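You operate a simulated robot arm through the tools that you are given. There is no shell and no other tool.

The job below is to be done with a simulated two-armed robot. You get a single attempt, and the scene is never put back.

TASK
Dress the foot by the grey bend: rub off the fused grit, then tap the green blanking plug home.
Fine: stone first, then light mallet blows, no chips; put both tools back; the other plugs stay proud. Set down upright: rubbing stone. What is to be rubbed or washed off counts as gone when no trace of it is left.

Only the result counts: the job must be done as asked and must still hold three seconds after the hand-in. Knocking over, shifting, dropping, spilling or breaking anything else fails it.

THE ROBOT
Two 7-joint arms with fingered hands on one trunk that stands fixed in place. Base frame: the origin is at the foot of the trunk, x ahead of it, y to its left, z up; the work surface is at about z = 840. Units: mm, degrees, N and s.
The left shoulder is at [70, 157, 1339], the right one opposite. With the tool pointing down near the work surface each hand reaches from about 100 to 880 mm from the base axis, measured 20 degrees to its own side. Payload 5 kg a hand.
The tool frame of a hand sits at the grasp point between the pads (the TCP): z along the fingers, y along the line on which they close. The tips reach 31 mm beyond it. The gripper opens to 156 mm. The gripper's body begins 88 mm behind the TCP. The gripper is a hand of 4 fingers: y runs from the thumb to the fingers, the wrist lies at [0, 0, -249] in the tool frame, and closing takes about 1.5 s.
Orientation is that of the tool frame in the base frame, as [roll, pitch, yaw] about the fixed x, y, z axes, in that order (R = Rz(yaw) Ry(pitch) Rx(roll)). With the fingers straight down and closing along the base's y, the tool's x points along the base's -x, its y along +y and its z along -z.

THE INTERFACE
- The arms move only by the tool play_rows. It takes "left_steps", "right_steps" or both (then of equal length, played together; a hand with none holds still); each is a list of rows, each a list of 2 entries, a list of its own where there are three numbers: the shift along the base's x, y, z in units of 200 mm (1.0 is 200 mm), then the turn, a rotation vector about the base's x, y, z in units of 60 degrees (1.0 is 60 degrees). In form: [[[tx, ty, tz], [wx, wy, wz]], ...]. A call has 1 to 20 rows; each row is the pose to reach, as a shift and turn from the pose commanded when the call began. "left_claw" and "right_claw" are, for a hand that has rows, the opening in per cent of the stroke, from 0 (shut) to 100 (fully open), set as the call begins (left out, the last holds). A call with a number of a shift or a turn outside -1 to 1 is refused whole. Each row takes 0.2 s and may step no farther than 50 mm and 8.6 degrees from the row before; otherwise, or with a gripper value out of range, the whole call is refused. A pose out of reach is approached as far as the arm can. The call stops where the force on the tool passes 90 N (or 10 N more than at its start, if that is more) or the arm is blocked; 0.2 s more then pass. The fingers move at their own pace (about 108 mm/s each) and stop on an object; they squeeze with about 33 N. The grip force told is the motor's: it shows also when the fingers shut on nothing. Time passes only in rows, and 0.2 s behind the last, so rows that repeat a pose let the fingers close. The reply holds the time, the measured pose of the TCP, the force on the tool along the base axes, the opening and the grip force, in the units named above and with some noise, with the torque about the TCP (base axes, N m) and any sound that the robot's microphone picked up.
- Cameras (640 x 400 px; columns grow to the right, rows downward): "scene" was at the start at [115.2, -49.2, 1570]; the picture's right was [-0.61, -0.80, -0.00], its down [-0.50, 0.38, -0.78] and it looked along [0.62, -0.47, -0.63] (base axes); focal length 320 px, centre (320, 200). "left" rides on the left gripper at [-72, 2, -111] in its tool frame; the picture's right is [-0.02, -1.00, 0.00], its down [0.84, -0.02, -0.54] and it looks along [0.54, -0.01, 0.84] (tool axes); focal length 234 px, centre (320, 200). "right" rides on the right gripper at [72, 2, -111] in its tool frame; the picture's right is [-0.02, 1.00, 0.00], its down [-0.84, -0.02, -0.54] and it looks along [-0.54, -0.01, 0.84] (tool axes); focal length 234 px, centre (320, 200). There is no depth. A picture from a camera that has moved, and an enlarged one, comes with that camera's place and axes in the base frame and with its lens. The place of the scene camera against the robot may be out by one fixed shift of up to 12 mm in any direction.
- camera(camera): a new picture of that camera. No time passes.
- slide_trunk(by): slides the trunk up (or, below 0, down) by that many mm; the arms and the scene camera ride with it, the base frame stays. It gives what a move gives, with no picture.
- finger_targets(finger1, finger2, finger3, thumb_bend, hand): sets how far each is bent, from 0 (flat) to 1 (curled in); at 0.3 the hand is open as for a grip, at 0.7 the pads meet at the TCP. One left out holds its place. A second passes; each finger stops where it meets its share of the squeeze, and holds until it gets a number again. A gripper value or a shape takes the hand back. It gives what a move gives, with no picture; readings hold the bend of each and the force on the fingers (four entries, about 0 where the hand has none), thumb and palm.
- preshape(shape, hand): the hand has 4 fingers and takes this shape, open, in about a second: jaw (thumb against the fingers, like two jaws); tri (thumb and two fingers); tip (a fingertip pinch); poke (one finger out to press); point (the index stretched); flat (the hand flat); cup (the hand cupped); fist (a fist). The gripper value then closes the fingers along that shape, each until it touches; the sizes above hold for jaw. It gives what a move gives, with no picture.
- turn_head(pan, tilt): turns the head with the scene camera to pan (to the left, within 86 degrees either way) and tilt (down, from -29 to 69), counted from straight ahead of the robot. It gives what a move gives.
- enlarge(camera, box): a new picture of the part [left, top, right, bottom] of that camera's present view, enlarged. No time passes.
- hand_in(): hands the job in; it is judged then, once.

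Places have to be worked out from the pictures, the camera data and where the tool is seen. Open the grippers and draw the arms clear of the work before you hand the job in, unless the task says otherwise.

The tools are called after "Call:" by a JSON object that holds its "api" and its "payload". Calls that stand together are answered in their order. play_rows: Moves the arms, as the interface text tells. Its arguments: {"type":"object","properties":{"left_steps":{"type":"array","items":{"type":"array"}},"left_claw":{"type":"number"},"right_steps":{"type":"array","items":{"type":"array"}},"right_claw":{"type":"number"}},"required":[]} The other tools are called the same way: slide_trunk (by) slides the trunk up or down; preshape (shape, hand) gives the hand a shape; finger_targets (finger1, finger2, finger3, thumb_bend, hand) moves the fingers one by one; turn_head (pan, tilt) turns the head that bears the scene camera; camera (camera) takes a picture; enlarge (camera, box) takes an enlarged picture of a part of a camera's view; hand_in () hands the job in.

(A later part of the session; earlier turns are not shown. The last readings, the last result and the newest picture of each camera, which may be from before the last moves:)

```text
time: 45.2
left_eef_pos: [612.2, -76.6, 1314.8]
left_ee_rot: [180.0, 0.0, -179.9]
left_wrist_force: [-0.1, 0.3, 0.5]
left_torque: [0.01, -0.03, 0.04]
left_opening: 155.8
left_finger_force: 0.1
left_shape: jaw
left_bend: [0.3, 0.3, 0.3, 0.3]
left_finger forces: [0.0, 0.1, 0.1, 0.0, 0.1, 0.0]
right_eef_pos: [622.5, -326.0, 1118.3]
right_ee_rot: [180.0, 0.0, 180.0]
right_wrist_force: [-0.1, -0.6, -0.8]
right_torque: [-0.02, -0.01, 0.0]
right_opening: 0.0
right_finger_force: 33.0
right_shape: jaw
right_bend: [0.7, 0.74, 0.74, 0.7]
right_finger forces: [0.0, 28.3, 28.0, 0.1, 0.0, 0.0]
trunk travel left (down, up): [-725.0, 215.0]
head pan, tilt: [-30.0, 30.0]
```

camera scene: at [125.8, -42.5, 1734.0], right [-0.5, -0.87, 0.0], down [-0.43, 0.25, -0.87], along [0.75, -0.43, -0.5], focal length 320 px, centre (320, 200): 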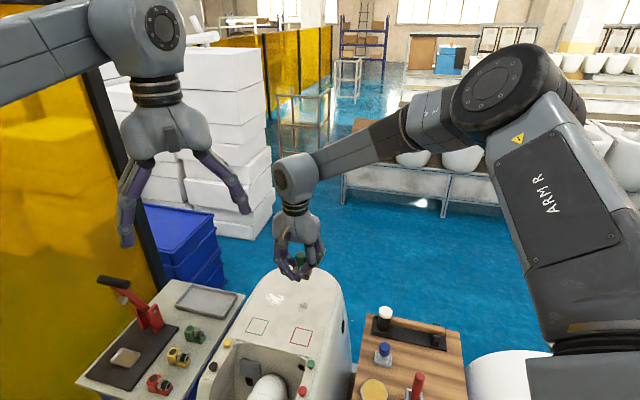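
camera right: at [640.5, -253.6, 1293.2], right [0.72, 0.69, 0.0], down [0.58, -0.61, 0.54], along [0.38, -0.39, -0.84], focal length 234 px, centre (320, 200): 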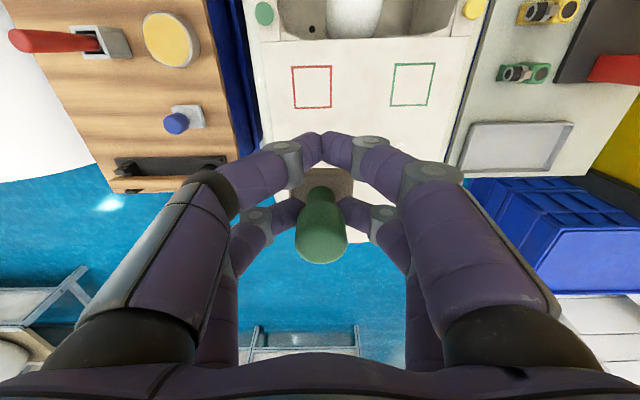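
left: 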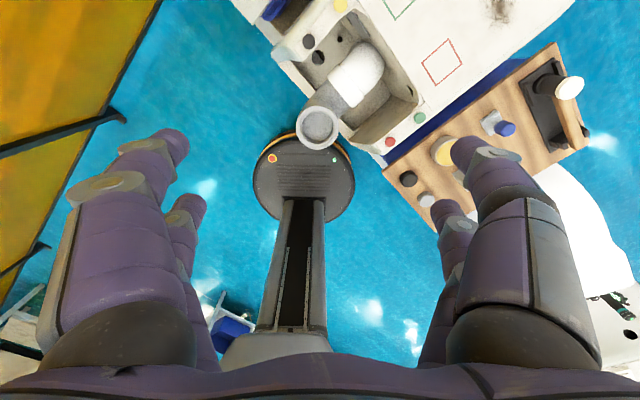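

Now I'll test reach at yaw 0 toward the remaining grit, staying above the surface.

Call:
{"api": "play_rows", "payload": {"right_steps": [[[0.15, -0.02, -0.05], [0, 0, 0]], [[0.3, -0.05, -0.1], [0, 0, 0]], [[0.45, -0.08, -0.2], [0, 0, 0]], [[0.55, -0.1, -0.3], [0, 0, 0]], [[0.6, -0.1, -0.4], [0, 0, 0]], [[0.607, -0.1, -0.5], [0, 0, 0]], [[0.607, -0.1, -0.54], [0, 0, 0]], [[0.607, -0.1, -0.54], [0, 0, 0]]]}}

Call:
{"api": "enlarge", "payload": {"camera": "scene", "box": [260, 210, 370, 300]}}

Call:
{"api": "camera", "payload": {"camera": "right"}}

```text
time: 47.0
left_eef_pos: [612.7, -78.4, 1314.3]
left_ee_rot: [-179.9, 0.0, 179.9]
left_wrist_force: [-0.1, 0.2, -0.4]
left_torque: [-0.01, 0.0, 0.02]
left_opening: 156.0
left_finger_force: 0.0
left_shape: jaw
left_bend: [0.3, 0.3, 0.3, 0.3]
left_finger forces: [0.1, 0.1, 0.0, 0.0, 0.0, 0.1]
right_eef_pos: [742.6, -346.2, 1010.6]
right_ee_rot: [-180.0, 0.1, -179.8]
right_wrist_force: [-0.6, -0.1, 0.0]
right_torque: [0.01, 0.04, -0.01]
right_opening: 0.1
right_finger_force: 33.2
right_shape: jaw
right_bend: [0.7, 0.74, 0.74, 0.7]
right_finger forces: [0.0, 28.0, 27.6, 0.0, 0.0, 0.0]
trunk travel left (down, up): [-725.0, 215.0]
head pan, tilt: [-30.0, 30.0]
```

```text
4.44 times, centred on (315, 255) of scene
camera zoom: at [125.5, -42.4, 1584.1], right [-0.5, -0.87, 0.0], down [-0.43, 0.25, -0.87], along [0.75, -0.43, -0.5], focal length 1423 px, centre (342, -44)
```

zoom: 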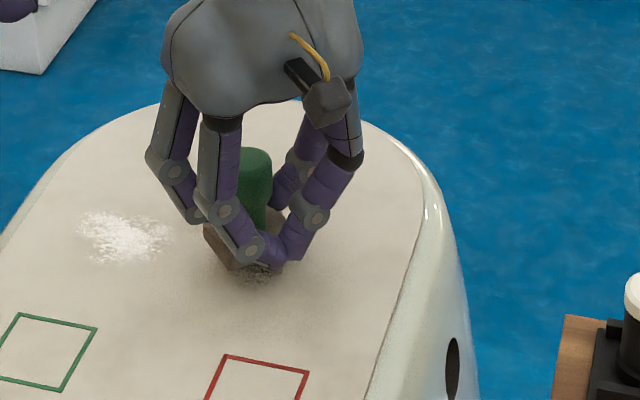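

```text
taken
camera right: at [668.6, -343.1, 1122.1], right [0.02, 1.0, 0.0], down [0.84, -0.02, 0.55], along [0.55, -0.01, -0.84], focal length 234 px, centre (320, 200)
```

right: 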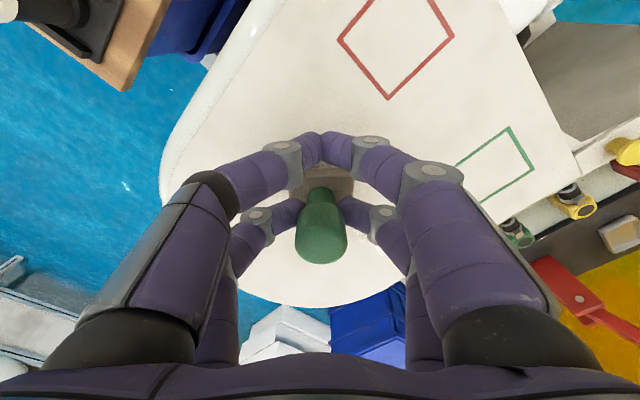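

Yaw 0 reaches fine, so orientation was the limit. Lowering to contact here.

Call:
{"api": "play_rows", "payload": {"right_steps": [[[0, 0, -0.04], [0, 0, 0]], [[0, 0, -0.07], [0, 0, 0]], [[0, 0, -0.08], [0, 0, 0]], [[0, 0, -0.08], [0, 0, 0]]]}}

Call:
{"api": "play_rows", "payload": {"right_steps": [[[0, 0, -0.005], [0, 0, 0]], [[0, 0, -0.008], [0, 0, 0]], [[0, 0, -0.008], [0, 0, 0]]]}}

```text
time: 48.0
left_eef_pos: [612.7, -77.4, 1314.3]
left_ee_rot: [180.0, -0.1, 180.0]
left_wrist_force: [0.0, -1.2, -0.4]
left_torque: [0.01, 0.03, 0.02]
left_opening: 155.7
left_finger_force: 0.0
left_shape: jaw
left_bend: [0.3, 0.3, 0.3, 0.3]
left_finger forces: [0.0, 0.0, 0.1, 0.0, 0.0, 0.0]
right_eef_pos: [737.1, -346.5, 998.7]
right_ee_rot: [-179.9, 0.0, -180.0]
right_wrist_force: [0.2, 0.2, -1.2]
right_torque: [-0.04, 0.01, 0.02]
right_opening: 0.1
right_finger_force: 33.5
right_shape: jaw
right_bend: [0.7, 0.74, 0.74, 0.7]
right_finger forces: [0.0, 28.0, 27.6, 0.0, 0.0, 0.1]
right hand out of reach, approached as far as the arm can: row 1, 2, 3, 4
trunk travel left (down, up): [-725.0, 215.0]
head pan, tilt: [-30.0, 30.0]
```

```text
time: 48.8
left_eef_pos: [612.0, -77.4, 1314.2]
left_ee_rot: [-179.9, 0.0, -180.0]
left_wrist_force: [0.5, 0.1, 0.5]
left_torque: [-0.03, 0.02, -0.02]
left_opening: 155.9
left_finger_force: 0.0
left_shape: jaw
left_bend: [0.3, 0.3, 0.3, 0.3]
left_finger forces: [0.1, 0.1, 0.0, 0.0, 0.0, 0.0]
right_eef_pos: [736.1, -347.6, 999.0]
right_ee_rot: [179.9, 0.1, -179.9]
right_wrist_force: [0.7, 0.1, -0.6]
right_torque: [0.0, -0.03, 0.0]
right_opening: 0.0
right_finger_force: 33.1
right_shape: jaw
right_bend: [0.7, 0.74, 0.74, 0.7]
right_finger forces: [0.0, 28.0, 27.7, 0.1, 0.0, 0.0]
trunk travel left (down, up): [-725.0, 215.0]
head pan, tilt: [-30.0, 30.0]
```

The arm's limit is about 700 mm shoulder-to-wrist, so I'll set the stone flat on the cleaned area within reach and regrip it with the hand tilted 20° outward to gain reach. First, lowering onto the surface.

Call:
{"api": "play_rows", "payload": {"right_steps": [[[-0.05, -0.01, 0], [0, 0, 0]], [[-0.105, -0.012, 0], [0, 0, 0]], [[-0.105, -0.012, -0.015], [0, 0, 0]], [[-0.105, -0.012, -0.022], [0, 0, 0]], [[-0.105, -0.012, -0.022], [0, 0, 0]]]}}

```text
time: 50.0
left_eef_pos: [612.0, -77.5, 1314.0]
left_ee_rot: [180.0, 0.0, 179.9]
left_wrist_force: [0.1, -0.2, 0.2]
left_torque: [0.01, 0.03, 0.03]
left_opening: 156.0
left_finger_force: 0.2
left_shape: jaw
left_bend: [0.3, 0.3, 0.3, 0.3]
left_finger forces: [0.1, 0.1, 0.0, 0.1, 0.1, 0.0]
right_eef_pos: [716.0, -348.6, 993.5]
right_ee_rot: [179.9, 0.0, -179.9]
right_wrist_force: [-1.5, 0.1, 2.3]
right_torque: [-0.03, -0.05, -0.04]
right_opening: 0.0
right_finger_force: 32.9
right_shape: jaw
right_bend: [0.7, 0.74, 0.74, 0.7]
right_finger forces: [0.1, 27.2, 26.6, 0.1, 0.0, 0.0]
trunk travel left (down, up): [-725.0, 215.0]
head pan, tilt: [-30.0, 30.0]
```

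The stone just touches with 2 N. I'll check it sits flat before releasing.

Call:
{"api": "enlarge", "payload": {"camera": "scene", "box": [280, 225, 350, 290]}}

Call:
{"api": "enlarge", "payload": {"camera": "right", "box": [240, 110, 400, 280]}}

```text
6.15 times, centred on (315, 258) of scene
camera zoom: at [125.2, -42.4, 1584.1], right [-0.5, -0.87, 0.0], down [-0.43, 0.25, -0.87], along [0.75, -0.43, -0.5], focal length 1970 px, centre (351, -154)
```

zoom: 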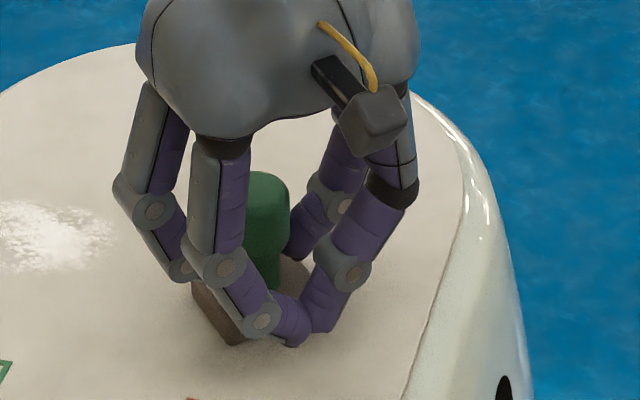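

```text
2.35 times, centred on (320, 195) of right
camera zoom: at [642.0, -346.6, 1104.6], right [0.02, 1.0, 0.0], down [0.84, -0.02, 0.55], along [0.54, -0.01, -0.84], focal length 551 px, centre (320, 212)
```

zoom: 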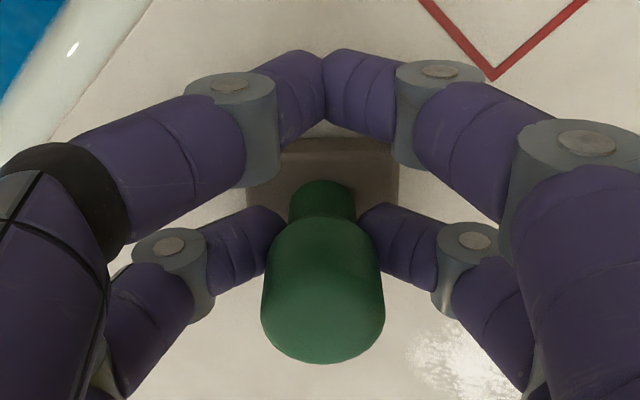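

The stone looks flat. Opening the fingers.

Call:
{"api": "play_rows", "payload": {"right_steps": [[[0, 0, -0.002], [0, 0, 0]], [[0, 0, -0.002], [0, 0, 0]], [[0, 0, -0.002], [0, 0, 0]], [[0, 0, 0], [0, 0, 0]], [[0, 0, 0], [0, 0, 0]], [[0, 0, 0], [0, 0, 0]]], "right_claw": 55}}

Call:
{"api": "camera", "payload": {"camera": "right"}}

Call:
{"api": "enlarge", "payload": {"camera": "scene", "box": [280, 225, 350, 290]}}

```text
time: 51.4
left_eef_pos: [611.7, -77.7, 1313.9]
left_ee_rot: [-179.9, 0.0, -180.0]
left_wrist_force: [0.1, 0.3, 0.5]
left_torque: [-0.01, 0.01, 0.01]
left_opening: 155.9
left_finger_force: 0.1
left_shape: jaw
left_bend: [0.3, 0.3, 0.3, 0.3]
left_finger forces: [0.1, 0.0, 0.0, 0.0, 0.0, 0.0]
right_eef_pos: [715.8, -348.7, 992.6]
right_ee_rot: [-180.0, 0.0, -180.0]
right_wrist_force: [0.3, -0.3, 0.1]
right_torque: [0.0, -0.02, 0.03]
right_opening: 85.1
right_finger_force: 0.0
right_shape: jaw
right_bend: [0.72, 0.72, 0.72, 0.7]
right_finger forces: [0.0, 0.0, 0.1, 0.0, 0.0, 0.0]
trunk travel left (down, up): [-725.0, 215.0]
head pan, tilt: [-30.0, 30.0]
```

```text
taken
camera right: at [642.6, -346.6, 1104.2], right [0.02, 1.0, 0.0], down [0.84, -0.02, 0.54], along [0.54, -0.01, -0.84], focal length 234 px, centre (320, 200)
```

right: 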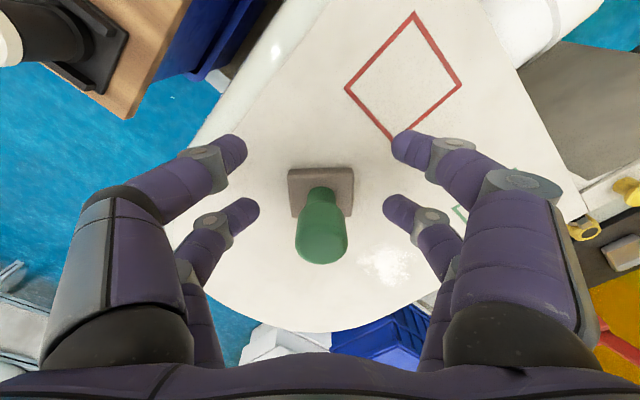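

```text
6.15 times, centred on (315, 258) of scene
camera zoom: at [125.3, -42.4, 1584.1], right [-0.5, -0.87, 0.0], down [-0.43, 0.25, -0.87], along [0.75, -0.43, -0.5], focal length 1970 px, centre (351, -154)
```

zoom: 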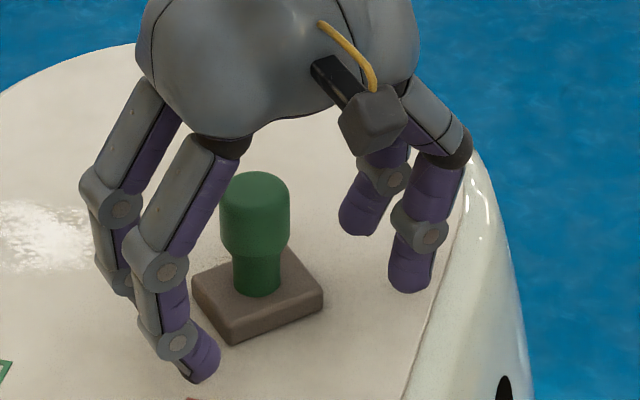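

The stone stands upright on the foot. Checking for remaining grit around it.

Call:
{"api": "enlarge", "payload": {"camera": "right", "box": [240, 130, 420, 300]}}

```text
2.35 times, centred on (330, 215) of right
camera zoom: at [642.6, -346.6, 1104.2], right [0.02, 1.0, 0.0], down [0.84, -0.02, 0.54], along [0.54, -0.01, -0.84], focal length 551 px, centre (296, 165)
```

zoom: 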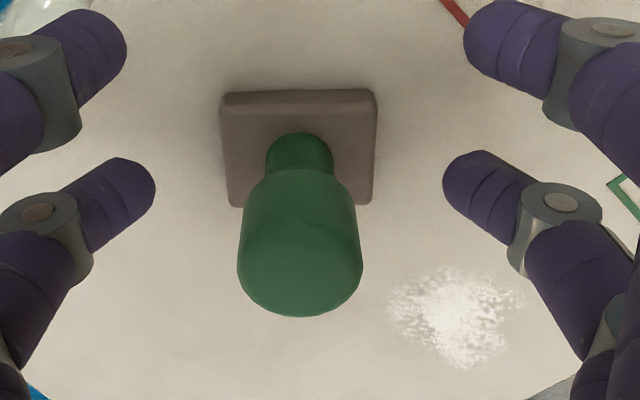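

Now tilting the open hand 20° outward about the closing axis and aligning the far finger pair with the knob.

Call:
{"api": "play_rows", "payload": {"right_steps": [[[-0.004, 0.002, -0.004], [0, -0.11, 0]], [[-0.009, 0.004, -0.01], [0, -0.22, 0]], [[-0.013, 0.006, -0.018], [0, -0.333, 0]], [[-0.013, 0.006, -0.018], [0, -0.333, 0]]]}}

Call:
{"api": "camera", "payload": {"camera": "right"}}

Call:
{"api": "enlarge", "payload": {"camera": "scene", "box": [270, 215, 350, 290]}}

```text
time: 52.4
left_eef_pos: [612.2, -77.5, 1313.6]
left_ee_rot: [180.0, 0.1, 179.9]
left_wrist_force: [-0.6, -0.5, -0.2]
left_torque: [0.04, -0.03, 0.0]
left_opening: 155.8
left_finger_force: 0.0
left_shape: jaw
left_bend: [0.3, 0.3, 0.3, 0.3]
left_finger forces: [0.0, 0.0, 0.0, 0.1, 0.1, 0.0]
right_eef_pos: [713.1, -348.6, 988.7]
right_ee_rot: [180.0, 20.0, -180.0]
right_wrist_force: [0.1, -0.3, 0.0]
right_torque: [0.01, -0.01, 0.02]
right_opening: 85.2
right_finger_force: 0.1
right_shape: jaw
right_bend: [0.72, 0.72, 0.72, 0.7]
right_finger forces: [0.1, 0.1, 0.1, 0.0, 0.1, 0.0]
trunk travel left (down, up): [-725.0, 215.0]
head pan, tilt: [-30.0, 30.0]
```

```text
taken
camera right: at [606.0, -345.4, 1069.2], right [0.02, 1.0, 0.01], down [0.6, -0.02, 0.8], along [0.8, -0.01, -0.6], focal length 234 px, centre (320, 200)
```

right: 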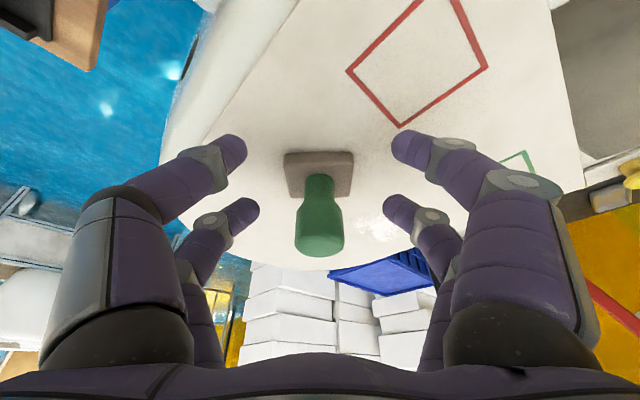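

```text
5.33 times, centred on (310, 252) of scene
camera zoom: at [125.6, -42.6, 1584.0], right [-0.5, -0.87, 0.0], down [-0.43, 0.25, -0.87], along [0.75, -0.43, -0.5], focal length 1708 px, centre (373, -80)
```

zoom: 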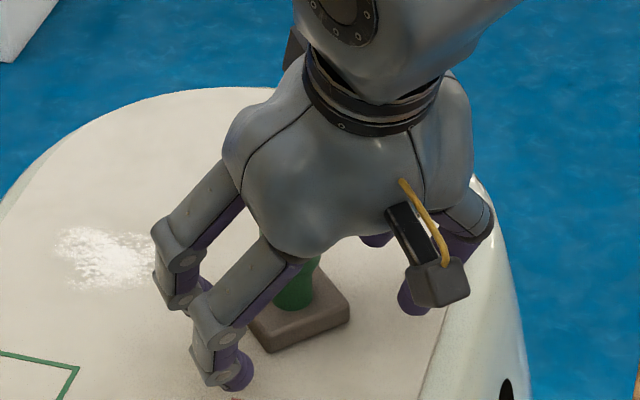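

The knob lies between the far pair. I'll raise 5 mm so the tips meet the wide part of the knob, then close.

Call:
{"api": "play_rows", "payload": {"right_steps": [[[0, 0, 0.025], [0, 0, 0]], [[0, 0, 0.025], [0, 0, 0]], [[0, 0, 0.025], [0, 0, 0]], [[0, 0, 0.025], [0, 0, 0]], [[0, 0, 0.025], [0, 0, 0]], [[0, 0, 0.025], [0, 0, 0]], [[0, 0, 0.025], [0, 0, 0]], [[0, 0, 0.025], [0, 0, 0]], [[0, 0, 0.025], [0, 0, 0]]], "right_claw": 0}}

Call:
{"api": "enlarge", "payload": {"camera": "right", "box": [230, 110, 410, 280]}}

Call:
{"api": "enlarge", "payload": {"camera": "scene", "box": [270, 215, 350, 290]}}

```text
time: 54.4
left_eef_pos: [611.2, -77.9, 1314.4]
left_ee_rot: [-180.0, 0.1, 180.0]
left_wrist_force: [-0.6, 0.0, 0.4]
left_torque: [0.01, -0.01, 0.0]
left_opening: 155.9
left_finger_force: 0.1
left_shape: jaw
left_bend: [0.3, 0.3, 0.3, 0.3]
left_finger forces: [0.0, 0.0, 0.0, 0.0, 0.0, 0.0]
right_eef_pos: [711.6, -347.3, 993.7]
right_ee_rot: [179.9, 19.9, 180.0]
right_wrist_force: [-0.3, 0.5, -0.5]
right_torque: [-0.02, 0.02, 0.01]
right_opening: 0.1
right_finger_force: 33.5
right_shape: jaw
right_bend: [0.7, 0.73, 0.73, 0.7]
right_finger forces: [0.0, 29.0, 28.5, 0.0, 0.1, 0.0]
trunk travel left (down, up): [-725.0, 215.0]
head pan, tilt: [-30.0, 30.0]
```

```text
2.35 times, centred on (320, 195) of right
camera zoom: at [605.6, -345.6, 1074.3], right [0.02, 1.0, 0.01], down [0.6, -0.02, 0.8], along [0.8, -0.01, -0.6], focal length 551 px, centre (320, 212)
```

zoom: 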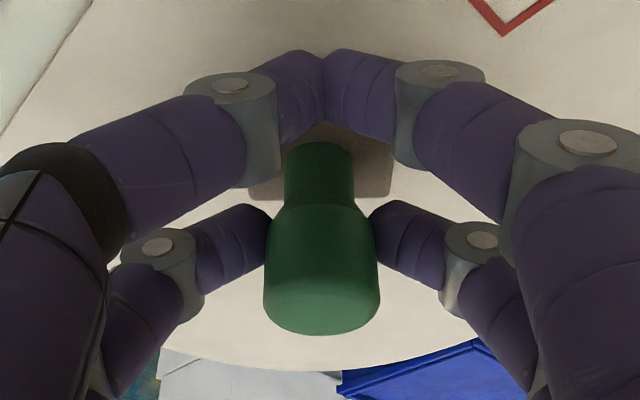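

```text
5.33 times, centred on (310, 252) of scene
camera zoom: at [125.6, -42.6, 1584.0], right [-0.5, -0.87, 0.0], down [-0.43, 0.25, -0.87], along [0.75, -0.43, -0.5], focal length 1708 px, centre (373, -80)
```

zoom: 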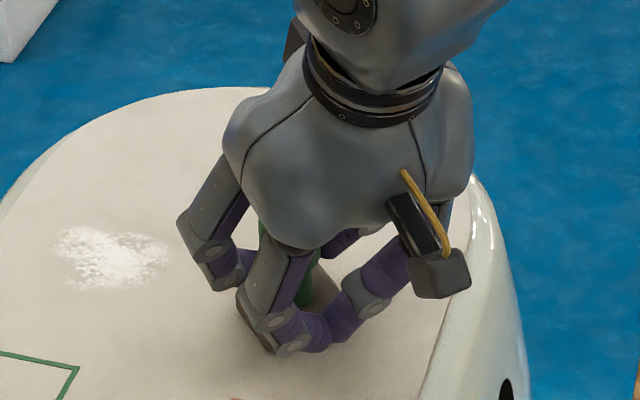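

Firm grip with the tilted hand. Now rubbing the remaining area with slow strokes along y, stepping outward in x.

Call:
{"api": "play_rows", "payload": {"right_steps": [[[0.025, 0, -0.003], [0, 0, 0]], [[0.06, 0.04, -0.006], [0, 0, 0]], [[0.09, 0.07, -0.006], [0, 0, 0]], [[0.09, 0, -0.006], [0, 0, 0]], [[0.09, -0.07, -0.006], [0, 0, 0]], [[0.12, -0.07, -0.006], [0, 0, 0]], [[0.13, 0, -0.006], [0, 0, 0]], [[0.13, 0.07, -0.006], [0, 0, 0]], [[0.13, 0, -0.006], [0, 0, 0]], [[0.13, -0.07, -0.006], [0, 0, 0]], [[0.1, 0, -0.006], [0, 0, 0]]]}}

Call:
{"api": "enlarge", "payload": {"camera": "right", "box": [230, 110, 410, 280]}}

Call:
{"api": "enlarge", "payload": {"camera": "scene", "box": [270, 215, 350, 290]}}

```text
time: 56.8
left_eef_pos: [612.1, -76.2, 1313.7]
left_ee_rot: [-179.9, 0.0, 179.9]
left_wrist_force: [0.5, -0.1, 0.3]
left_torque: [-0.05, 0.01, 0.04]
left_opening: 156.1
left_finger_force: 0.1
left_shape: jaw
left_bend: [0.3, 0.3, 0.3, 0.3]
left_finger forces: [0.0, 0.0, 0.1, 0.0, 0.0, 0.0]
right_eef_pos: [732.4, -347.9, 993.9]
right_ee_rot: [-179.8, 19.9, 179.9]
right_wrist_force: [0.3, 0.6, -1.9]
right_torque: [-0.03, 0.03, -0.02]
right_opening: 0.2
right_finger_force: 33.1
right_shape: jaw
right_bend: [0.7, 0.73, 0.73, 0.7]
right_finger forces: [0.0, 29.5, 29.3, 0.0, 0.1, 0.1]
trunk travel left (down, up): [-725.0, 215.0]
head pan, tilt: [-30.0, 30.0]
```

```text
2.35 times, centred on (320, 195) of right
camera zoom: at [625.2, -345.5, 1074.0], right [0.02, 1.0, 0.01], down [0.6, -0.02, 0.8], along [0.8, -0.01, -0.6], focal length 551 px, centre (320, 212)
```

zoom: 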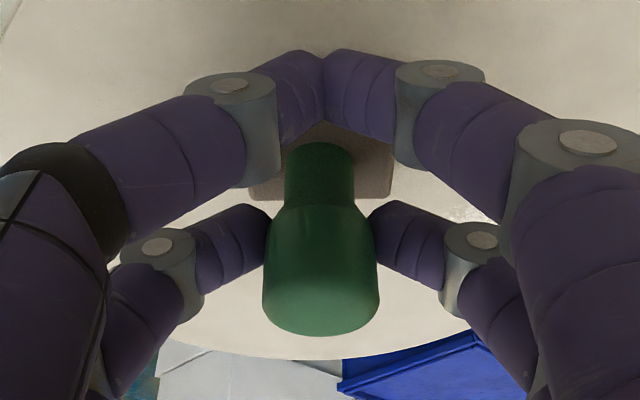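

```text
5.33 times, centred on (310, 252) of scene
camera zoom: at [125.5, -40.8, 1584.1], right [-0.5, -0.87, 0.0], down [-0.43, 0.25, -0.87], along [0.75, -0.43, -0.5], focal length 1708 px, centre (373, -80)
```

zoom: 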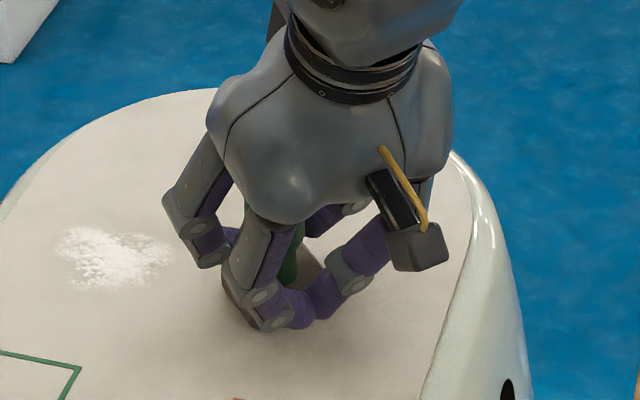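

The reading shows almost no contact force. I'll lower a little more to get proper pressure.

Call:
{"api": "play_rows", "payload": {"right_steps": [[[0, 0, -0.005], [0, 0, 0]], [[0, 0, -0.008], [0, 0, 0]]]}}

```text
time: 57.4
left_eef_pos: [612.0, -76.7, 1313.8]
left_ee_rot: [-180.0, 0.0, -180.0]
left_wrist_force: [-0.4, -0.1, 0.5]
left_torque: [0.0, 0.0, 0.01]
left_opening: 155.9
left_finger_force: 0.1
left_shape: jaw
left_bend: [0.3, 0.3, 0.3, 0.3]
left_finger forces: [0.0, 0.0, 0.1, 0.0, 0.0, 0.0]
right_eef_pos: [733.5, -347.5, 992.1]
right_ee_rot: [-179.9, 19.9, -179.9]
right_wrist_force: [0.2, 0.1, 0.9]
right_torque: [-0.01, -0.02, -0.02]
right_opening: 0.1
right_finger_force: 33.3
right_shape: jaw
right_bend: [0.7, 0.73, 0.73, 0.7]
right_finger forces: [0.0, 29.1, 29.3, 0.1, 0.1, 0.0]
trunk travel left (down, up): [-725.0, 215.0]
head pan, tilt: [-30.0, 30.0]
```

Call:
{"api": "play_rows", "payload": {"right_steps": [[[0, 0, -0.005], [0, 0, 0]], [[0, 0, -0.008], [0, 0, 0]]]}}

Call:
{"api": "enlarge", "payload": {"camera": "right", "box": [230, 110, 410, 280]}}

```text
time: 58.0
left_eef_pos: [612.1, -78.4, 1315.1]
left_ee_rot: [-180.0, 0.1, 180.0]
left_wrist_force: [-0.5, -0.1, 0.1]
left_torque: [0.03, 0.02, 0.0]
left_opening: 155.9
left_finger_force: 0.1
left_shape: jaw
left_bend: [0.3, 0.3, 0.3, 0.3]
left_finger forces: [0.1, 0.1, 0.0, 0.1, 0.0, 0.0]
right_eef_pos: [731.9, -348.4, 991.7]
right_ee_rot: [-180.0, 20.1, 180.0]
right_wrist_force: [-0.7, -0.1, 6.2]
right_torque: [-0.01, -0.14, -0.08]
right_opening: 0.1
right_finger_force: 32.4
right_shape: jaw
right_bend: [0.7, 0.73, 0.73, 0.7]
right_finger forces: [0.0, 28.3, 28.5, 0.0, 0.1, 0.0]
trunk travel left (down, up): [-725.0, 215.0]
head pan, tilt: [-30.0, 30.0]
```

```text
2.35 times, centred on (320, 195) of right
camera zoom: at [625.6, -345.4, 1071.1], right [0.02, 1.0, 0.01], down [0.6, -0.02, 0.8], along [0.8, -0.01, -0.6], focal length 551 px, centre (320, 212)
```

zoom: 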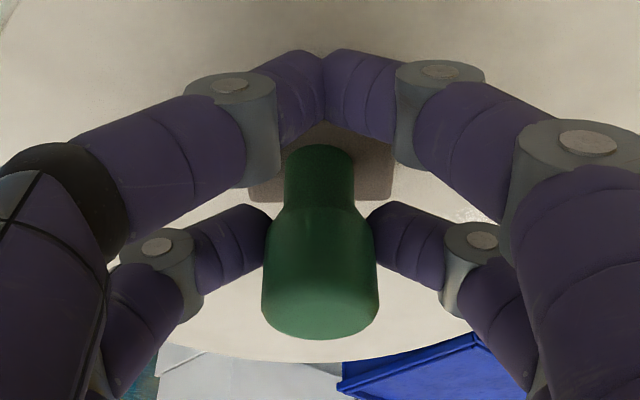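

About 6 N contact now. Rubbing with slightly more pressure across the rest of the patch.

Call:
{"api": "play_rows", "payload": {"right_steps": [[[0, 0, -0.003], [0, 0, 0]], [[0, 0.07, -0.004], [0, 0, 0]], [[0, 0, -0.004], [0, 0, 0]], [[0, -0.07, -0.004], [0, 0, 0]], [[0.02, -0.1, -0.004], [0, 0, 0]], [[0.04, -0.06, -0.004], [0, 0, 0]], [[0.04, 0, -0.004], [0, 0, 0]], [[0.04, 0.07, -0.004], [0, 0, 0]], [[0.08, 0.05, -0.004], [0, 0, 0]], [[0.08, -0.03, -0.004], [0, 0, 0]], [[0.08, -0.1, -0.004], [0, 0, 0]], [[0.04, -0.1, -0.004], [0, 0, 0]], [[0, -0.04, -0.004], [0, 0, 0]], [[-0.04, 0.03, -0.004], [0, 0, 0]], [[-0.04, 0.1, -0.004], [0, 0, 0]], [[-0.04, 0.02, -0.004], [0, 0, 0]], [[-0.04, -0.06, -0.004], [0, 0, 0]], [[0, 0, -0.004], [0, 0, 0]]]}}

Call:
{"api": "enlarge", "payload": {"camera": "right", "box": [230, 110, 410, 280]}}

```text
time: 61.8
left_eef_pos: [611.1, -77.5, 1315.0]
left_ee_rot: [180.0, 0.0, -180.0]
left_wrist_force: [0.5, 0.6, 0.1]
left_torque: [-0.03, 0.01, -0.02]
left_opening: 155.9
left_finger_force: 0.0
left_shape: jaw
left_bend: [0.3, 0.3, 0.3, 0.3]
left_finger forces: [0.0, 0.0, 0.0, 0.0, 0.0, 0.0]
right_eef_pos: [732.4, -348.7, 989.7]
right_ee_rot: [-179.9, 20.0, 179.9]
right_wrist_force: [0.0, -3.3, 6.5]
right_torque: [-0.09, -0.16, -0.08]
right_opening: 0.5
right_finger_force: 32.8
right_shape: jaw
right_bend: [0.7, 0.74, 0.74, 0.7]
right_finger forces: [0.0, 27.9, 29.3, 0.0, 0.1, 0.0]
trunk travel left (down, up): [-725.0, 215.0]
head pan, tilt: [-30.0, 30.0]
```

```text
2.35 times, centred on (320, 195) of right
camera zoom: at [625.3, -346.3, 1069.9], right [0.02, 1.0, 0.01], down [0.6, -0.02, 0.8], along [0.8, -0.01, -0.6], focal length 551 px, centre (320, 212)
```

zoom: 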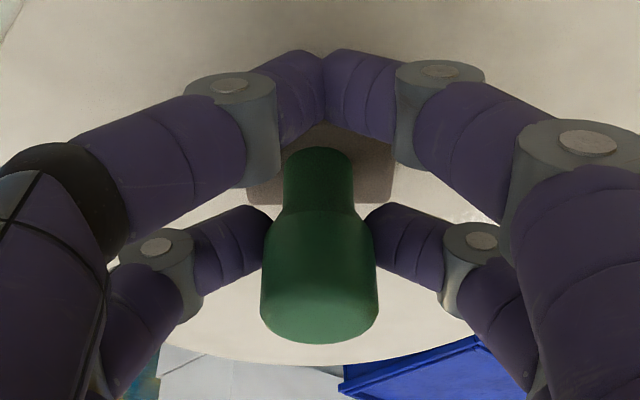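

The stone slid slightly in the grip but is still firm. I'll lift off and move aside to inspect the surface.

Call:
{"api": "play_rows", "payload": {"right_steps": [[[0, 0, 0.1], [0, 0, 0]], [[-0.05, -0.1, 0.25], [0, 0, 0]], [[-0.15, -0.25, 0.4], [0, 0, 0]], [[-0.3, -0.4, 0.45], [0, 0, 0]], [[-0.45, -0.55, 0.45], [0, 0, 0]], [[-0.45, -0.65, 0.45], [0, 0, 0]], [[-0.45, -0.65, 0.45], [0, 0, 0]]]}}

Call:
{"api": "camera", "payload": {"camera": "scene"}}

Call:
{"api": "enlarge", "payload": {"camera": "scene", "box": [220, 230, 360, 320]}}

Call:
{"api": "camera", "payload": {"camera": "right"}}

```text
time: 63.4
left_eef_pos: [612.7, -77.2, 1314.9]
left_ee_rot: [-179.9, -0.1, 179.9]
left_wrist_force: [-0.1, -0.4, 0.4]
left_torque: [0.0, 0.0, -0.04]
left_opening: 155.7
left_finger_force: 0.0
left_shape: jaw
left_bend: [0.3, 0.3, 0.3, 0.3]
left_finger forces: [0.0, 0.1, 0.1, 0.0, 0.1, 0.1]
right_eef_pos: [643.8, -478.5, 1078.1]
right_ee_rot: [179.9, 20.1, -179.9]
right_wrist_force: [-0.3, -0.2, -2.2]
right_torque: [-0.03, 0.01, 0.01]
right_opening: 0.5
right_finger_force: 32.9
right_shape: jaw
right_bend: [0.7, 0.74, 0.74, 0.7]
right_finger forces: [0.0, 29.6, 29.7, 0.1, 0.0, 0.1]
trunk travel left (down, up): [-725.0, 215.0]
head pan, tilt: [-30.0, 30.0]
```

```text
taken
camera scene: at [126.3, -42.2, 1584.0], right [-0.5, -0.87, 0.0], down [-0.43, 0.25, -0.87], along [0.75, -0.43, -0.5], focal length 320 px, centre (320, 200)
```

scene: 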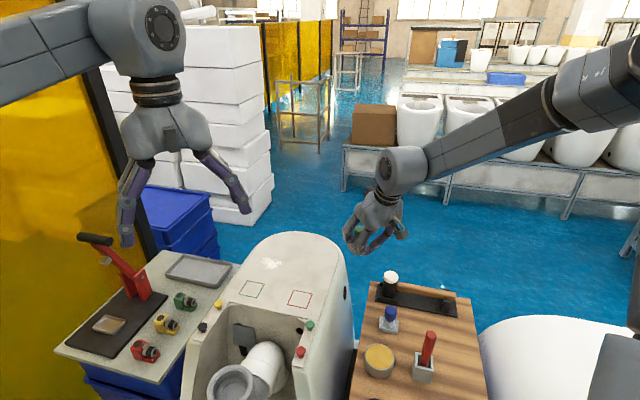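

```text
4.44 times, centred on (290, 275) of scene
camera zoom: at [126.3, -42.2, 1584.0], right [-0.5, -0.87, 0.0], down [-0.43, 0.25, -0.87], along [0.75, -0.43, -0.5], focal length 1423 px, centre (453, -133)
```

zoom: 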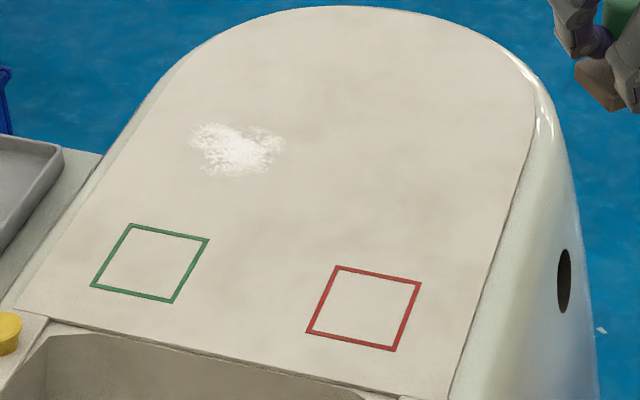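

```text
taken
camera right: at [536.4, -474.9, 1158.7], right [0.02, 1.0, 0.01], down [0.6, -0.02, 0.8], along [0.8, -0.01, -0.6], focal length 234 px, centre (320, 200)
```

right: 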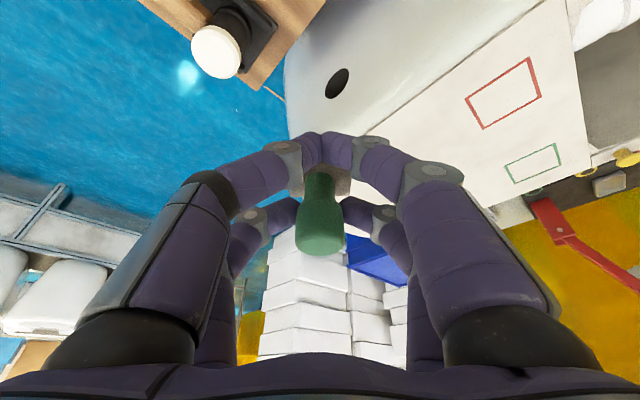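

The dark grit looks gone. Zooming in tighter to check for faint traces.

Call:
{"api": "enlarge", "payload": {"camera": "scene", "box": [285, 250, 345, 290]}}

Call:
{"api": "enlarge", "payload": {"camera": "scene", "box": [250, 245, 310, 285]}}

```text
10.00 times, centred on (315, 270) of scene
camera zoom: at [126.3, -42.2, 1584.0], right [-0.5, -0.87, 0.0], down [-0.43, 0.25, -0.87], along [0.75, -0.43, -0.5], focal length 3202 px, centre (370, -500)
```

zoom: 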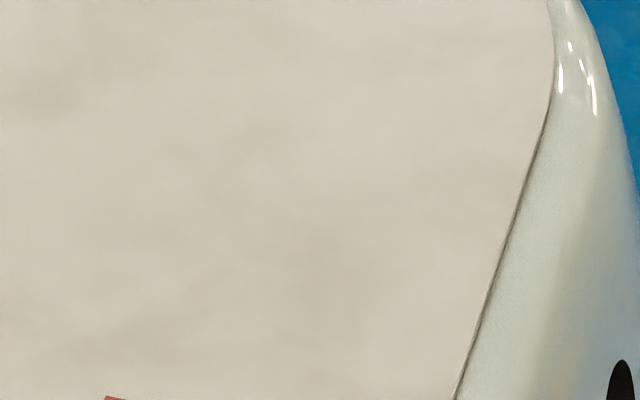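

```text
10.00 times, centred on (280, 265) of scene
camera zoom: at [126.3, -42.2, 1584.0], right [-0.5, -0.87, 0.0], down [-0.43, 0.25, -0.87], along [0.75, -0.43, -0.5], focal length 3202 px, centre (720, -450)
```

zoom: 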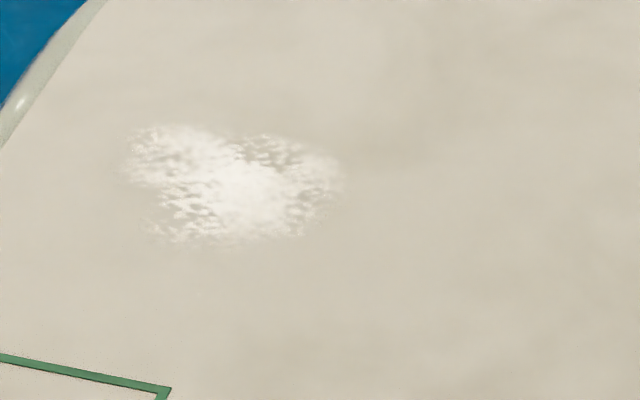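

It looks clean. Since the stone is still in hand, I'll make one more light pass over the whole former patch area to be sure no faint trace remains.

Call:
{"api": "play_rows", "payload": {"right_steps": [[[0.05, 0.15, 0], [0, 0, 0]], [[0.12, 0.35, 0], [0, 0, 0]], [[0.22, 0.5, -0.05], [0, 0, 0]], [[0.221, 0.542, -0.2], [0, 0, 0]], [[0.221, 0.542, -0.35], [0, 0, 0]], [[0.221, 0.542, -0.42], [0, 0, 0]], [[0.221, 0.542, -0.43], [0, 0, 0]], [[0.221, 0.542, -0.43], [0, 0, 0]]]}}

Call:
{"api": "play_rows", "payload": {"right_steps": [[[0, 0, -0.005], [0, 0, 0]], [[0, 0, -0.008], [0, 0, 0]]]}}

```text
time: 65.2
left_eef_pos: [612.2, -77.4, 1314.1]
left_ee_rot: [-180.0, 0.0, 180.0]
left_wrist_force: [0.5, 0.7, 0.1]
left_torque: [0.0, -0.01, 0.02]
left_opening: 155.9
left_finger_force: 0.0
left_shape: jaw
left_bend: [0.3, 0.3, 0.3, 0.3]
left_finger forces: [0.0, 0.0, 0.1, 0.1, 0.0, 0.1]
right_eef_pos: [687.5, -370.2, 992.3]
right_ee_rot: [-179.9, 20.0, -180.0]
right_wrist_force: [0.7, 0.5, -1.3]
right_torque: [0.02, -0.02, 0.0]
right_opening: 0.5
right_finger_force: 32.9
right_shape: jaw
right_bend: [0.7, 0.74, 0.74, 0.7]
right_finger forces: [0.0, 29.2, 29.4, 0.1, 0.0, 0.0]
trunk travel left (down, up): [-725.0, 215.0]
head pan, tilt: [-30.0, 30.0]
```

```text
time: 65.8
left_eef_pos: [613.1, -77.9, 1313.4]
left_ee_rot: [179.9, 0.0, -180.0]
left_wrist_force: [-0.5, 0.0, -0.1]
left_torque: [0.02, 0.07, -0.02]
left_opening: 156.1
left_finger_force: 0.0
left_shape: jaw
left_bend: [0.3, 0.3, 0.3, 0.3]
left_finger forces: [0.0, 0.0, 0.0, 0.0, 0.0, 0.0]
right_eef_pos: [686.8, -370.0, 991.1]
right_ee_rot: [180.0, 20.0, 179.9]
right_wrist_force: [-0.3, -0.6, -0.9]
right_torque: [-0.03, 0.03, -0.01]
right_opening: 0.6
right_finger_force: 32.9
right_shape: jaw
right_bend: [0.7, 0.74, 0.74, 0.7]
right_finger forces: [0.1, 29.2, 29.4, 0.1, 0.0, 0.0]
trunk travel left (down, up): [-725.0, 215.0]
head pan, tilt: [-30.0, 30.0]
```

Call:
{"api": "play_rows", "payload": {"right_steps": [[[0, 0, -0.006], [0, 0, 0]], [[0, 0, -0.01], [0, 0, 0]]]}}

```text
time: 66.4
left_eef_pos: [611.9, -78.3, 1314.9]
left_ee_rot: [-180.0, -0.1, 179.9]
left_wrist_force: [0.0, -0.8, -0.8]
left_torque: [0.01, -0.02, 0.0]
left_opening: 156.0
left_finger_force: 0.0
left_shape: jaw
left_bend: [0.3, 0.3, 0.3, 0.3]
left_finger forces: [0.0, 0.0, 0.0, 0.0, 0.0, 0.0]
right_eef_pos: [687.0, -369.8, 990.2]
right_ee_rot: [-180.0, 20.1, 180.0]
right_wrist_force: [-1.5, -1.9, 3.0]
right_torque: [0.0, -0.06, -0.01]
right_opening: 0.7
right_finger_force: 33.1
right_shape: jaw
right_bend: [0.7, 0.74, 0.74, 0.7]
right_finger forces: [0.0, 28.2, 28.9, 0.0, 0.0, 0.1]
trunk travel left (down, up): [-725.0, 215.0]
head pan, tilt: [-30.0, 30.0]
```

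Call:
{"api": "play_rows", "payload": {"right_steps": [[[0, -0.07, -0.004], [0, 0, 0]], [[0, 0, -0.006], [0, 0, 0]], [[0, 0.07, -0.006], [0, 0, 0]], [[0.05, 0.1, -0.006], [0, 0, 0]], [[0.1, 0.12, -0.006], [0, 0, 0]], [[0.1, 0.02, -0.006], [0, 0, 0]], [[0.1, -0.08, -0.006], [0, 0, 0]], [[0.1, -0.12, -0.006], [0, 0, 0]], [[0.15, -0.1, -0.006], [0, 0, 0]], [[0.2, -0.06, -0.006], [0, 0, 0]], [[0.2, 0.04, -0.006], [0, 0, 0]], [[0.2, 0.14, -0.006], [0, 0, 0]], [[0.2, 0.2, -0.006], [0, 0, 0]], [[0.25, 0.18, -0.006], [0, 0, 0]], [[0.3, 0.15, -0.006], [0, 0, 0]], [[0.3, 0.07, -0.006], [0, 0, 0]], [[0.3, 0, -0.006], [0, 0, 0]], [[0.25, 0.02, -0.006], [0, 0, 0]], [[0.2, 0.05, -0.006], [0, 0, 0]]]}}

Call:
{"api": "enlarge", "payload": {"camera": "right", "box": [230, 110, 410, 280]}}

```text
time: 70.4
left_eef_pos: [612.3, -77.8, 1314.9]
left_ee_rot: [180.0, 0.0, 179.9]
left_wrist_force: [-0.4, 0.2, 0.5]
left_torque: [-0.01, 0.0, 0.01]
left_opening: 155.8
left_finger_force: 0.1
left_shape: jaw
left_bend: [0.3, 0.3, 0.3, 0.3]
left_finger forces: [0.1, 0.0, 0.0, 0.1, 0.0, 0.1]
right_eef_pos: [726.9, -361.0, 989.7]
right_ee_rot: [179.9, 19.9, -179.9]
right_wrist_force: [0.1, -0.2, -0.2]
right_torque: [-0.02, 0.05, 0.01]
right_opening: 0.6
right_finger_force: 33.1
right_shape: jaw
right_bend: [0.7, 0.74, 0.74, 0.7]
right_finger forces: [0.0, 29.1, 28.8, 0.0, 0.0, 0.0]
trunk travel left (down, up): [-725.0, 215.0]
head pan, tilt: [-30.0, 30.0]
```

```text
2.35 times, centred on (320, 195) of right
camera zoom: at [619.6, -358.1, 1069.7], right [0.02, 1.0, 0.01], down [0.6, -0.02, 0.8], along [0.8, -0.01, -0.6], focal length 551 px, centre (320, 212)
```

zoom: 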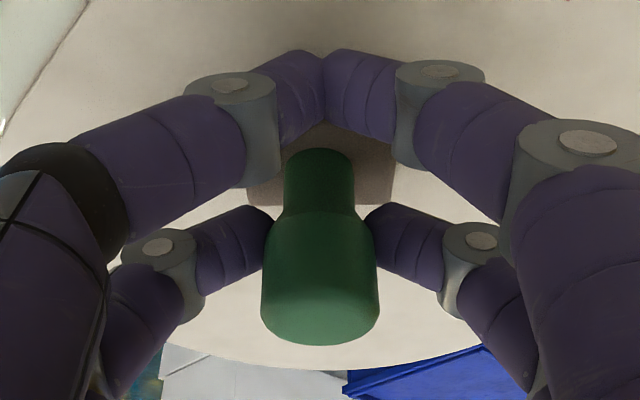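

The pass is done. To put the stone back I need an upright hand, because a tilted one would crowd the brush handle. I'll shift the stone slightly back, set it flat on the foot, and regrip vertically.

Call:
{"api": "play_rows", "payload": {"right_steps": [[[0, 0, 0.02], [0, 0, 0]], [[-0.05, 0, 0.02], [0, 0, 0]], [[-0.1, 0.02, 0.02], [0, 0, 0]], [[-0.1, 0.02, 0.005], [0, 0, 0]], [[-0.1, 0.02, 0.0], [0, 0, 0]], [[-0.1, 0.02, 0.0], [0, 0, 0]]]}}

Call:
{"api": "play_rows", "payload": {"right_steps": [[[0, 0, -0.004], [0, 0, 0]], [[0, 0, -0.006], [0, 0, 0]]]}}

```text
time: 71.8
left_eef_pos: [612.4, -77.9, 1315.1]
left_ee_rot: [179.9, 0.0, 180.0]
left_wrist_force: [-0.1, 0.7, -0.8]
left_torque: [-0.03, 0.01, 0.0]
left_opening: 155.8
left_finger_force: 0.1
left_shape: jaw
left_bend: [0.3, 0.3, 0.3, 0.3]
left_finger forces: [0.1, 0.1, 0.0, 0.0, 0.0, 0.0]
right_eef_pos: [706.6, -355.5, 989.0]
right_ee_rot: [-180.0, 20.1, -179.9]
right_wrist_force: [-0.1, -1.2, 5.4]
right_torque: [-0.01, -0.13, -0.02]
right_opening: 0.9
right_finger_force: 32.7
right_shape: jaw
right_bend: [0.7, 0.74, 0.74, 0.7]
right_finger forces: [0.1, 27.2, 28.0, 0.1, 0.0, 0.1]
trunk travel left (down, up): [-725.0, 215.0]
head pan, tilt: [-30.0, 30.0]
```

```text
time: 72.4
left_eef_pos: [610.6, -77.2, 1314.6]
left_ee_rot: [-179.9, 0.0, -179.9]
left_wrist_force: [0.5, -0.2, -1.0]
left_torque: [0.01, 0.01, 0.0]
left_opening: 155.8
left_finger_force: 0.0
left_shape: jaw
left_bend: [0.3, 0.3, 0.3, 0.3]
left_finger forces: [0.1, 0.1, 0.1, 0.0, 0.0, 0.1]
right_eef_pos: [707.0, -356.0, 989.0]
right_ee_rot: [-179.9, 20.1, -180.0]
right_wrist_force: [-0.3, -0.7, 8.7]
right_torque: [-0.01, -0.26, -0.02]
right_opening: 0.6
right_finger_force: 33.0
right_shape: jaw
right_bend: [0.7, 0.74, 0.74, 0.7]
right_finger forces: [0.0, 26.4, 26.8, 0.1, 0.0, 0.1]
trunk travel left (down, up): [-725.0, 215.0]
head pan, tilt: [-30.0, 30.0]
```

Stone is seated with about 9 N. Opening the fingers.

Call:
{"api": "play_rows", "payload": {"right_steps": [[[0, 0, 0], [0, 0, 0]], [[0, 0, 0], [0, 0, 0]], [[0, 0, 0.005], [0, 0, 0]], [[0, 0, 0.005], [0, 0, 0]], [[0, 0, 0.005], [0, 0, 0]], [[0, 0, 0.005], [0, 0, 0]]], "right_claw": 55}}

Call:
{"api": "play_rows", "payload": {"right_steps": [[[0.005, 0, 0.01], [0, 0.11, 0]], [[0.01, 0, 0.015], [0, 0.22, 0]], [[0.015, 0, 0.02], [0, 0.333, 0]], [[0.015, 0, 0.02], [0, 0.333, 0]]]}}

Call:
{"api": "camera", "payload": {"camera": "right"}}

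Call:
{"api": "enlarge", "payload": {"camera": "right", "box": [240, 130, 420, 300]}}

Call:
{"api": "enlarge", "payload": {"camera": "scene", "box": [270, 215, 350, 290]}}

```text
time: 73.8
left_eef_pos: [611.5, -77.8, 1313.6]
left_ee_rot: [179.9, 0.1, 180.0]
left_wrist_force: [-0.3, -0.1, -0.2]
left_torque: [0.02, 0.0, -0.01]
left_opening: 155.6
left_finger_force: 0.1
left_shape: jaw
left_bend: [0.3, 0.3, 0.3, 0.3]
left_finger forces: [0.0, 0.1, 0.0, 0.0, 0.0, 0.1]
right_eef_pos: [706.5, -356.9, 987.3]
right_ee_rot: [179.9, 20.0, -179.9]
right_wrist_force: [-0.3, 0.5, 0.8]
right_torque: [0.01, 0.0, 0.0]
right_opening: 84.8
right_finger_force: 0.1
right_shape: jaw
right_bend: [0.72, 0.72, 0.72, 0.7]
right_finger forces: [0.1, 0.0, 0.0, 0.1, 0.0, 0.0]
trunk travel left (down, up): [-725.0, 215.0]
head pan, tilt: [-30.0, 30.0]
```

```text
time: 74.8
left_eef_pos: [612.3, -77.2, 1313.9]
left_ee_rot: [180.0, 0.0, -180.0]
left_wrist_force: [-0.3, -0.5, 0.5]
left_torque: [0.02, 0.01, -0.02]
left_opening: 156.1
left_finger_force: 0.1
left_shape: jaw
left_bend: [0.3, 0.3, 0.3, 0.3]
left_finger forces: [0.1, 0.0, 0.0, 0.0, 0.1, 0.1]
right_eef_pos: [710.0, -355.7, 993.0]
right_ee_rot: [-180.0, -0.1, -180.0]
right_wrist_force: [-0.9, 0.0, 0.2]
right_torque: [0.04, 0.02, -0.01]
right_opening: 85.0
right_finger_force: 0.0
right_shape: jaw
right_bend: [0.72, 0.72, 0.72, 0.7]
right_finger forces: [0.1, 0.0, 0.1, 0.1, 0.0, 0.1]
trunk travel left (down, up): [-725.0, 215.0]
head pan, tilt: [-30.0, 30.0]
```

```text
taken
camera right: at [637.0, -353.9, 1104.5], right [0.02, 1.0, 0.0], down [0.84, -0.02, 0.54], along [0.54, -0.01, -0.84], focal length 234 px, centre (320, 200)
```

right: 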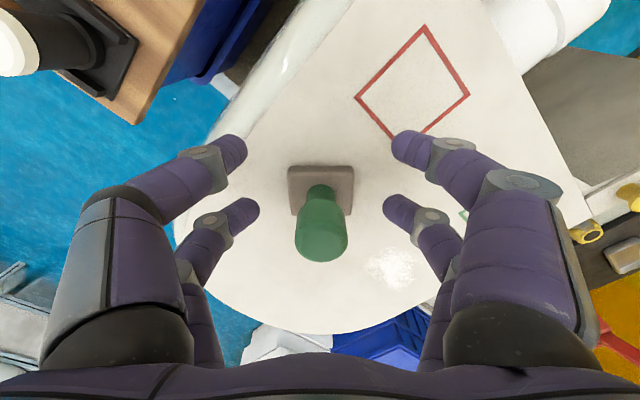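

```text
2.35 times, centred on (330, 215) of right
camera zoom: at [637.0, -353.9, 1104.5], right [0.02, 1.0, 0.0], down [0.84, -0.02, 0.54], along [0.54, -0.01, -0.84], focal length 551 px, centre (296, 165)
```

zoom: 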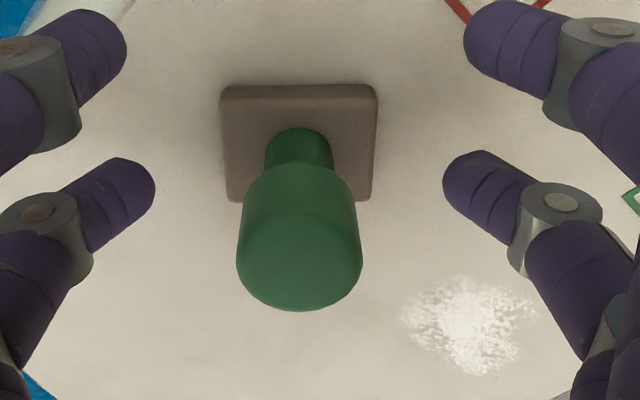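

```text
5.33 times, centred on (310, 252) of scene
camera zoom: at [124.9, -42.5, 1584.1], right [-0.5, -0.87, 0.0], down [-0.43, 0.25, -0.87], along [0.75, -0.43, -0.5], focal length 1708 px, centre (373, -80)
```

zoom: 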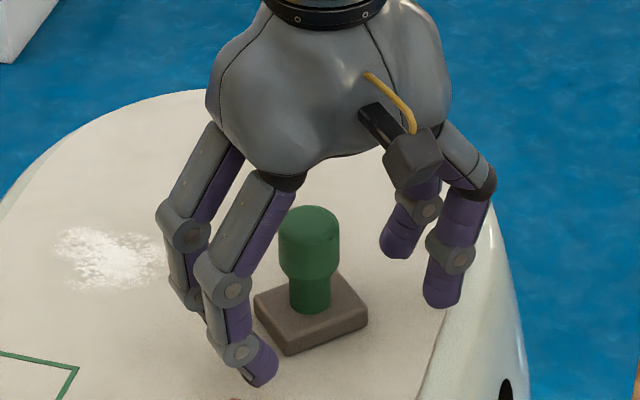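

The stone is aligned in the hand just as in the first grip. Closing and lifting.

Call:
{"api": "play_rows", "payload": {"right_steps": [[[0, 0, 0], [0, 0, 0]], [[0, 0, 0], [0, 0, 0]], [[0, 0, 0], [0, 0, 0]], [[0, 0, 0], [0, 0, 0]], [[0, 0, 0], [0, 0, 0]], [[0, 0, 0], [0, 0, 0]], [[0, 0, 0], [0, 0, 0]], [[0, 0, 0], [0, 0, 0]], [[0, 0, 0.05], [0, 0, 0]], [[0, 0, 0.15], [0, 0, 0]], [[0, 0, 0.3], [0, 0, 0]], [[0, 0, 0.35], [0, 0, 0]]], "right_claw": 0}}

Call:
{"api": "enlarge", "payload": {"camera": "right", "box": [230, 110, 410, 280]}}

Call:
{"api": "enlarge", "payload": {"camera": "scene", "box": [220, 200, 370, 320]}}

```text
time: 77.4
left_eef_pos: [611.7, -77.4, 1314.9]
left_ee_rot: [-180.0, 0.0, 180.0]
left_wrist_force: [0.6, 0.0, 0.7]
left_torque: [-0.02, -0.02, 0.01]
left_opening: 155.7
left_finger_force: 0.1
left_shape: jaw
left_bend: [0.3, 0.3, 0.3, 0.3]
left_finger forces: [0.1, 0.0, 0.0, 0.0, 0.1, 0.0]
right_eef_pos: [708.7, -355.7, 1063.2]
right_ee_rot: [180.0, 0.0, 180.0]
right_wrist_force: [-0.1, 0.1, -0.9]
right_torque: [0.01, 0.0, 0.01]
right_opening: 0.1
right_finger_force: 33.0
right_shape: jaw
right_bend: [0.7, 0.72, 0.72, 0.7]
right_finger forces: [0.0, 28.3, 28.5, 0.1, 0.0, 0.0]
trunk travel left (down, up): [-725.0, 215.0]
head pan, tilt: [-30.0, 30.0]
```

```text
2.35 times, centred on (320, 195) of right
camera zoom: at [636.2, -353.7, 1174.0], right [0.02, 1.0, 0.0], down [0.84, -0.02, 0.54], along [0.54, -0.01, -0.84], focal length 551 px, centre (320, 212)
```

zoom: 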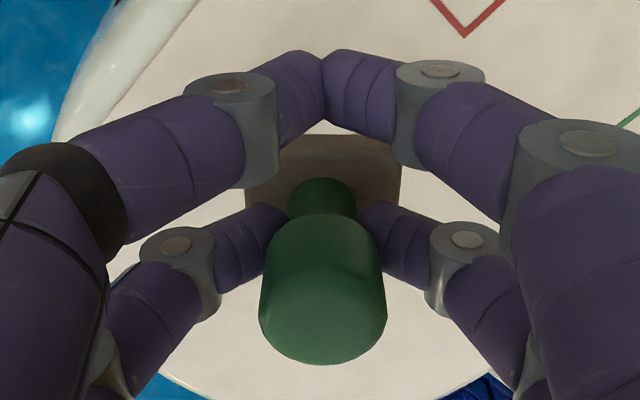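

```text
3.33 times, centred on (295, 260) of scene
camera zoom: at [125.6, -42.6, 1584.0], right [-0.5, -0.87, 0.0], down [-0.43, 0.25, -0.87], along [0.75, -0.43, -0.5], focal length 1067 px, centre (403, 0)
```

zoom: 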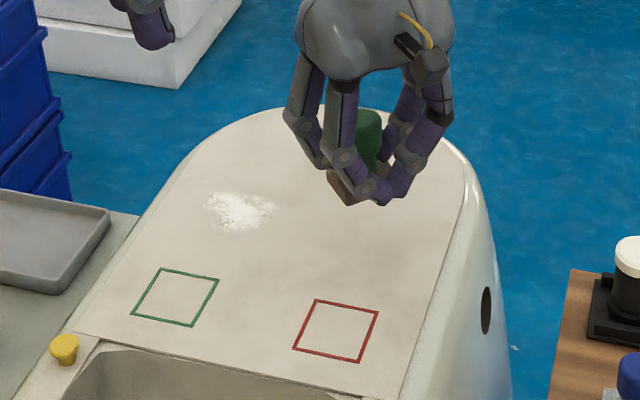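

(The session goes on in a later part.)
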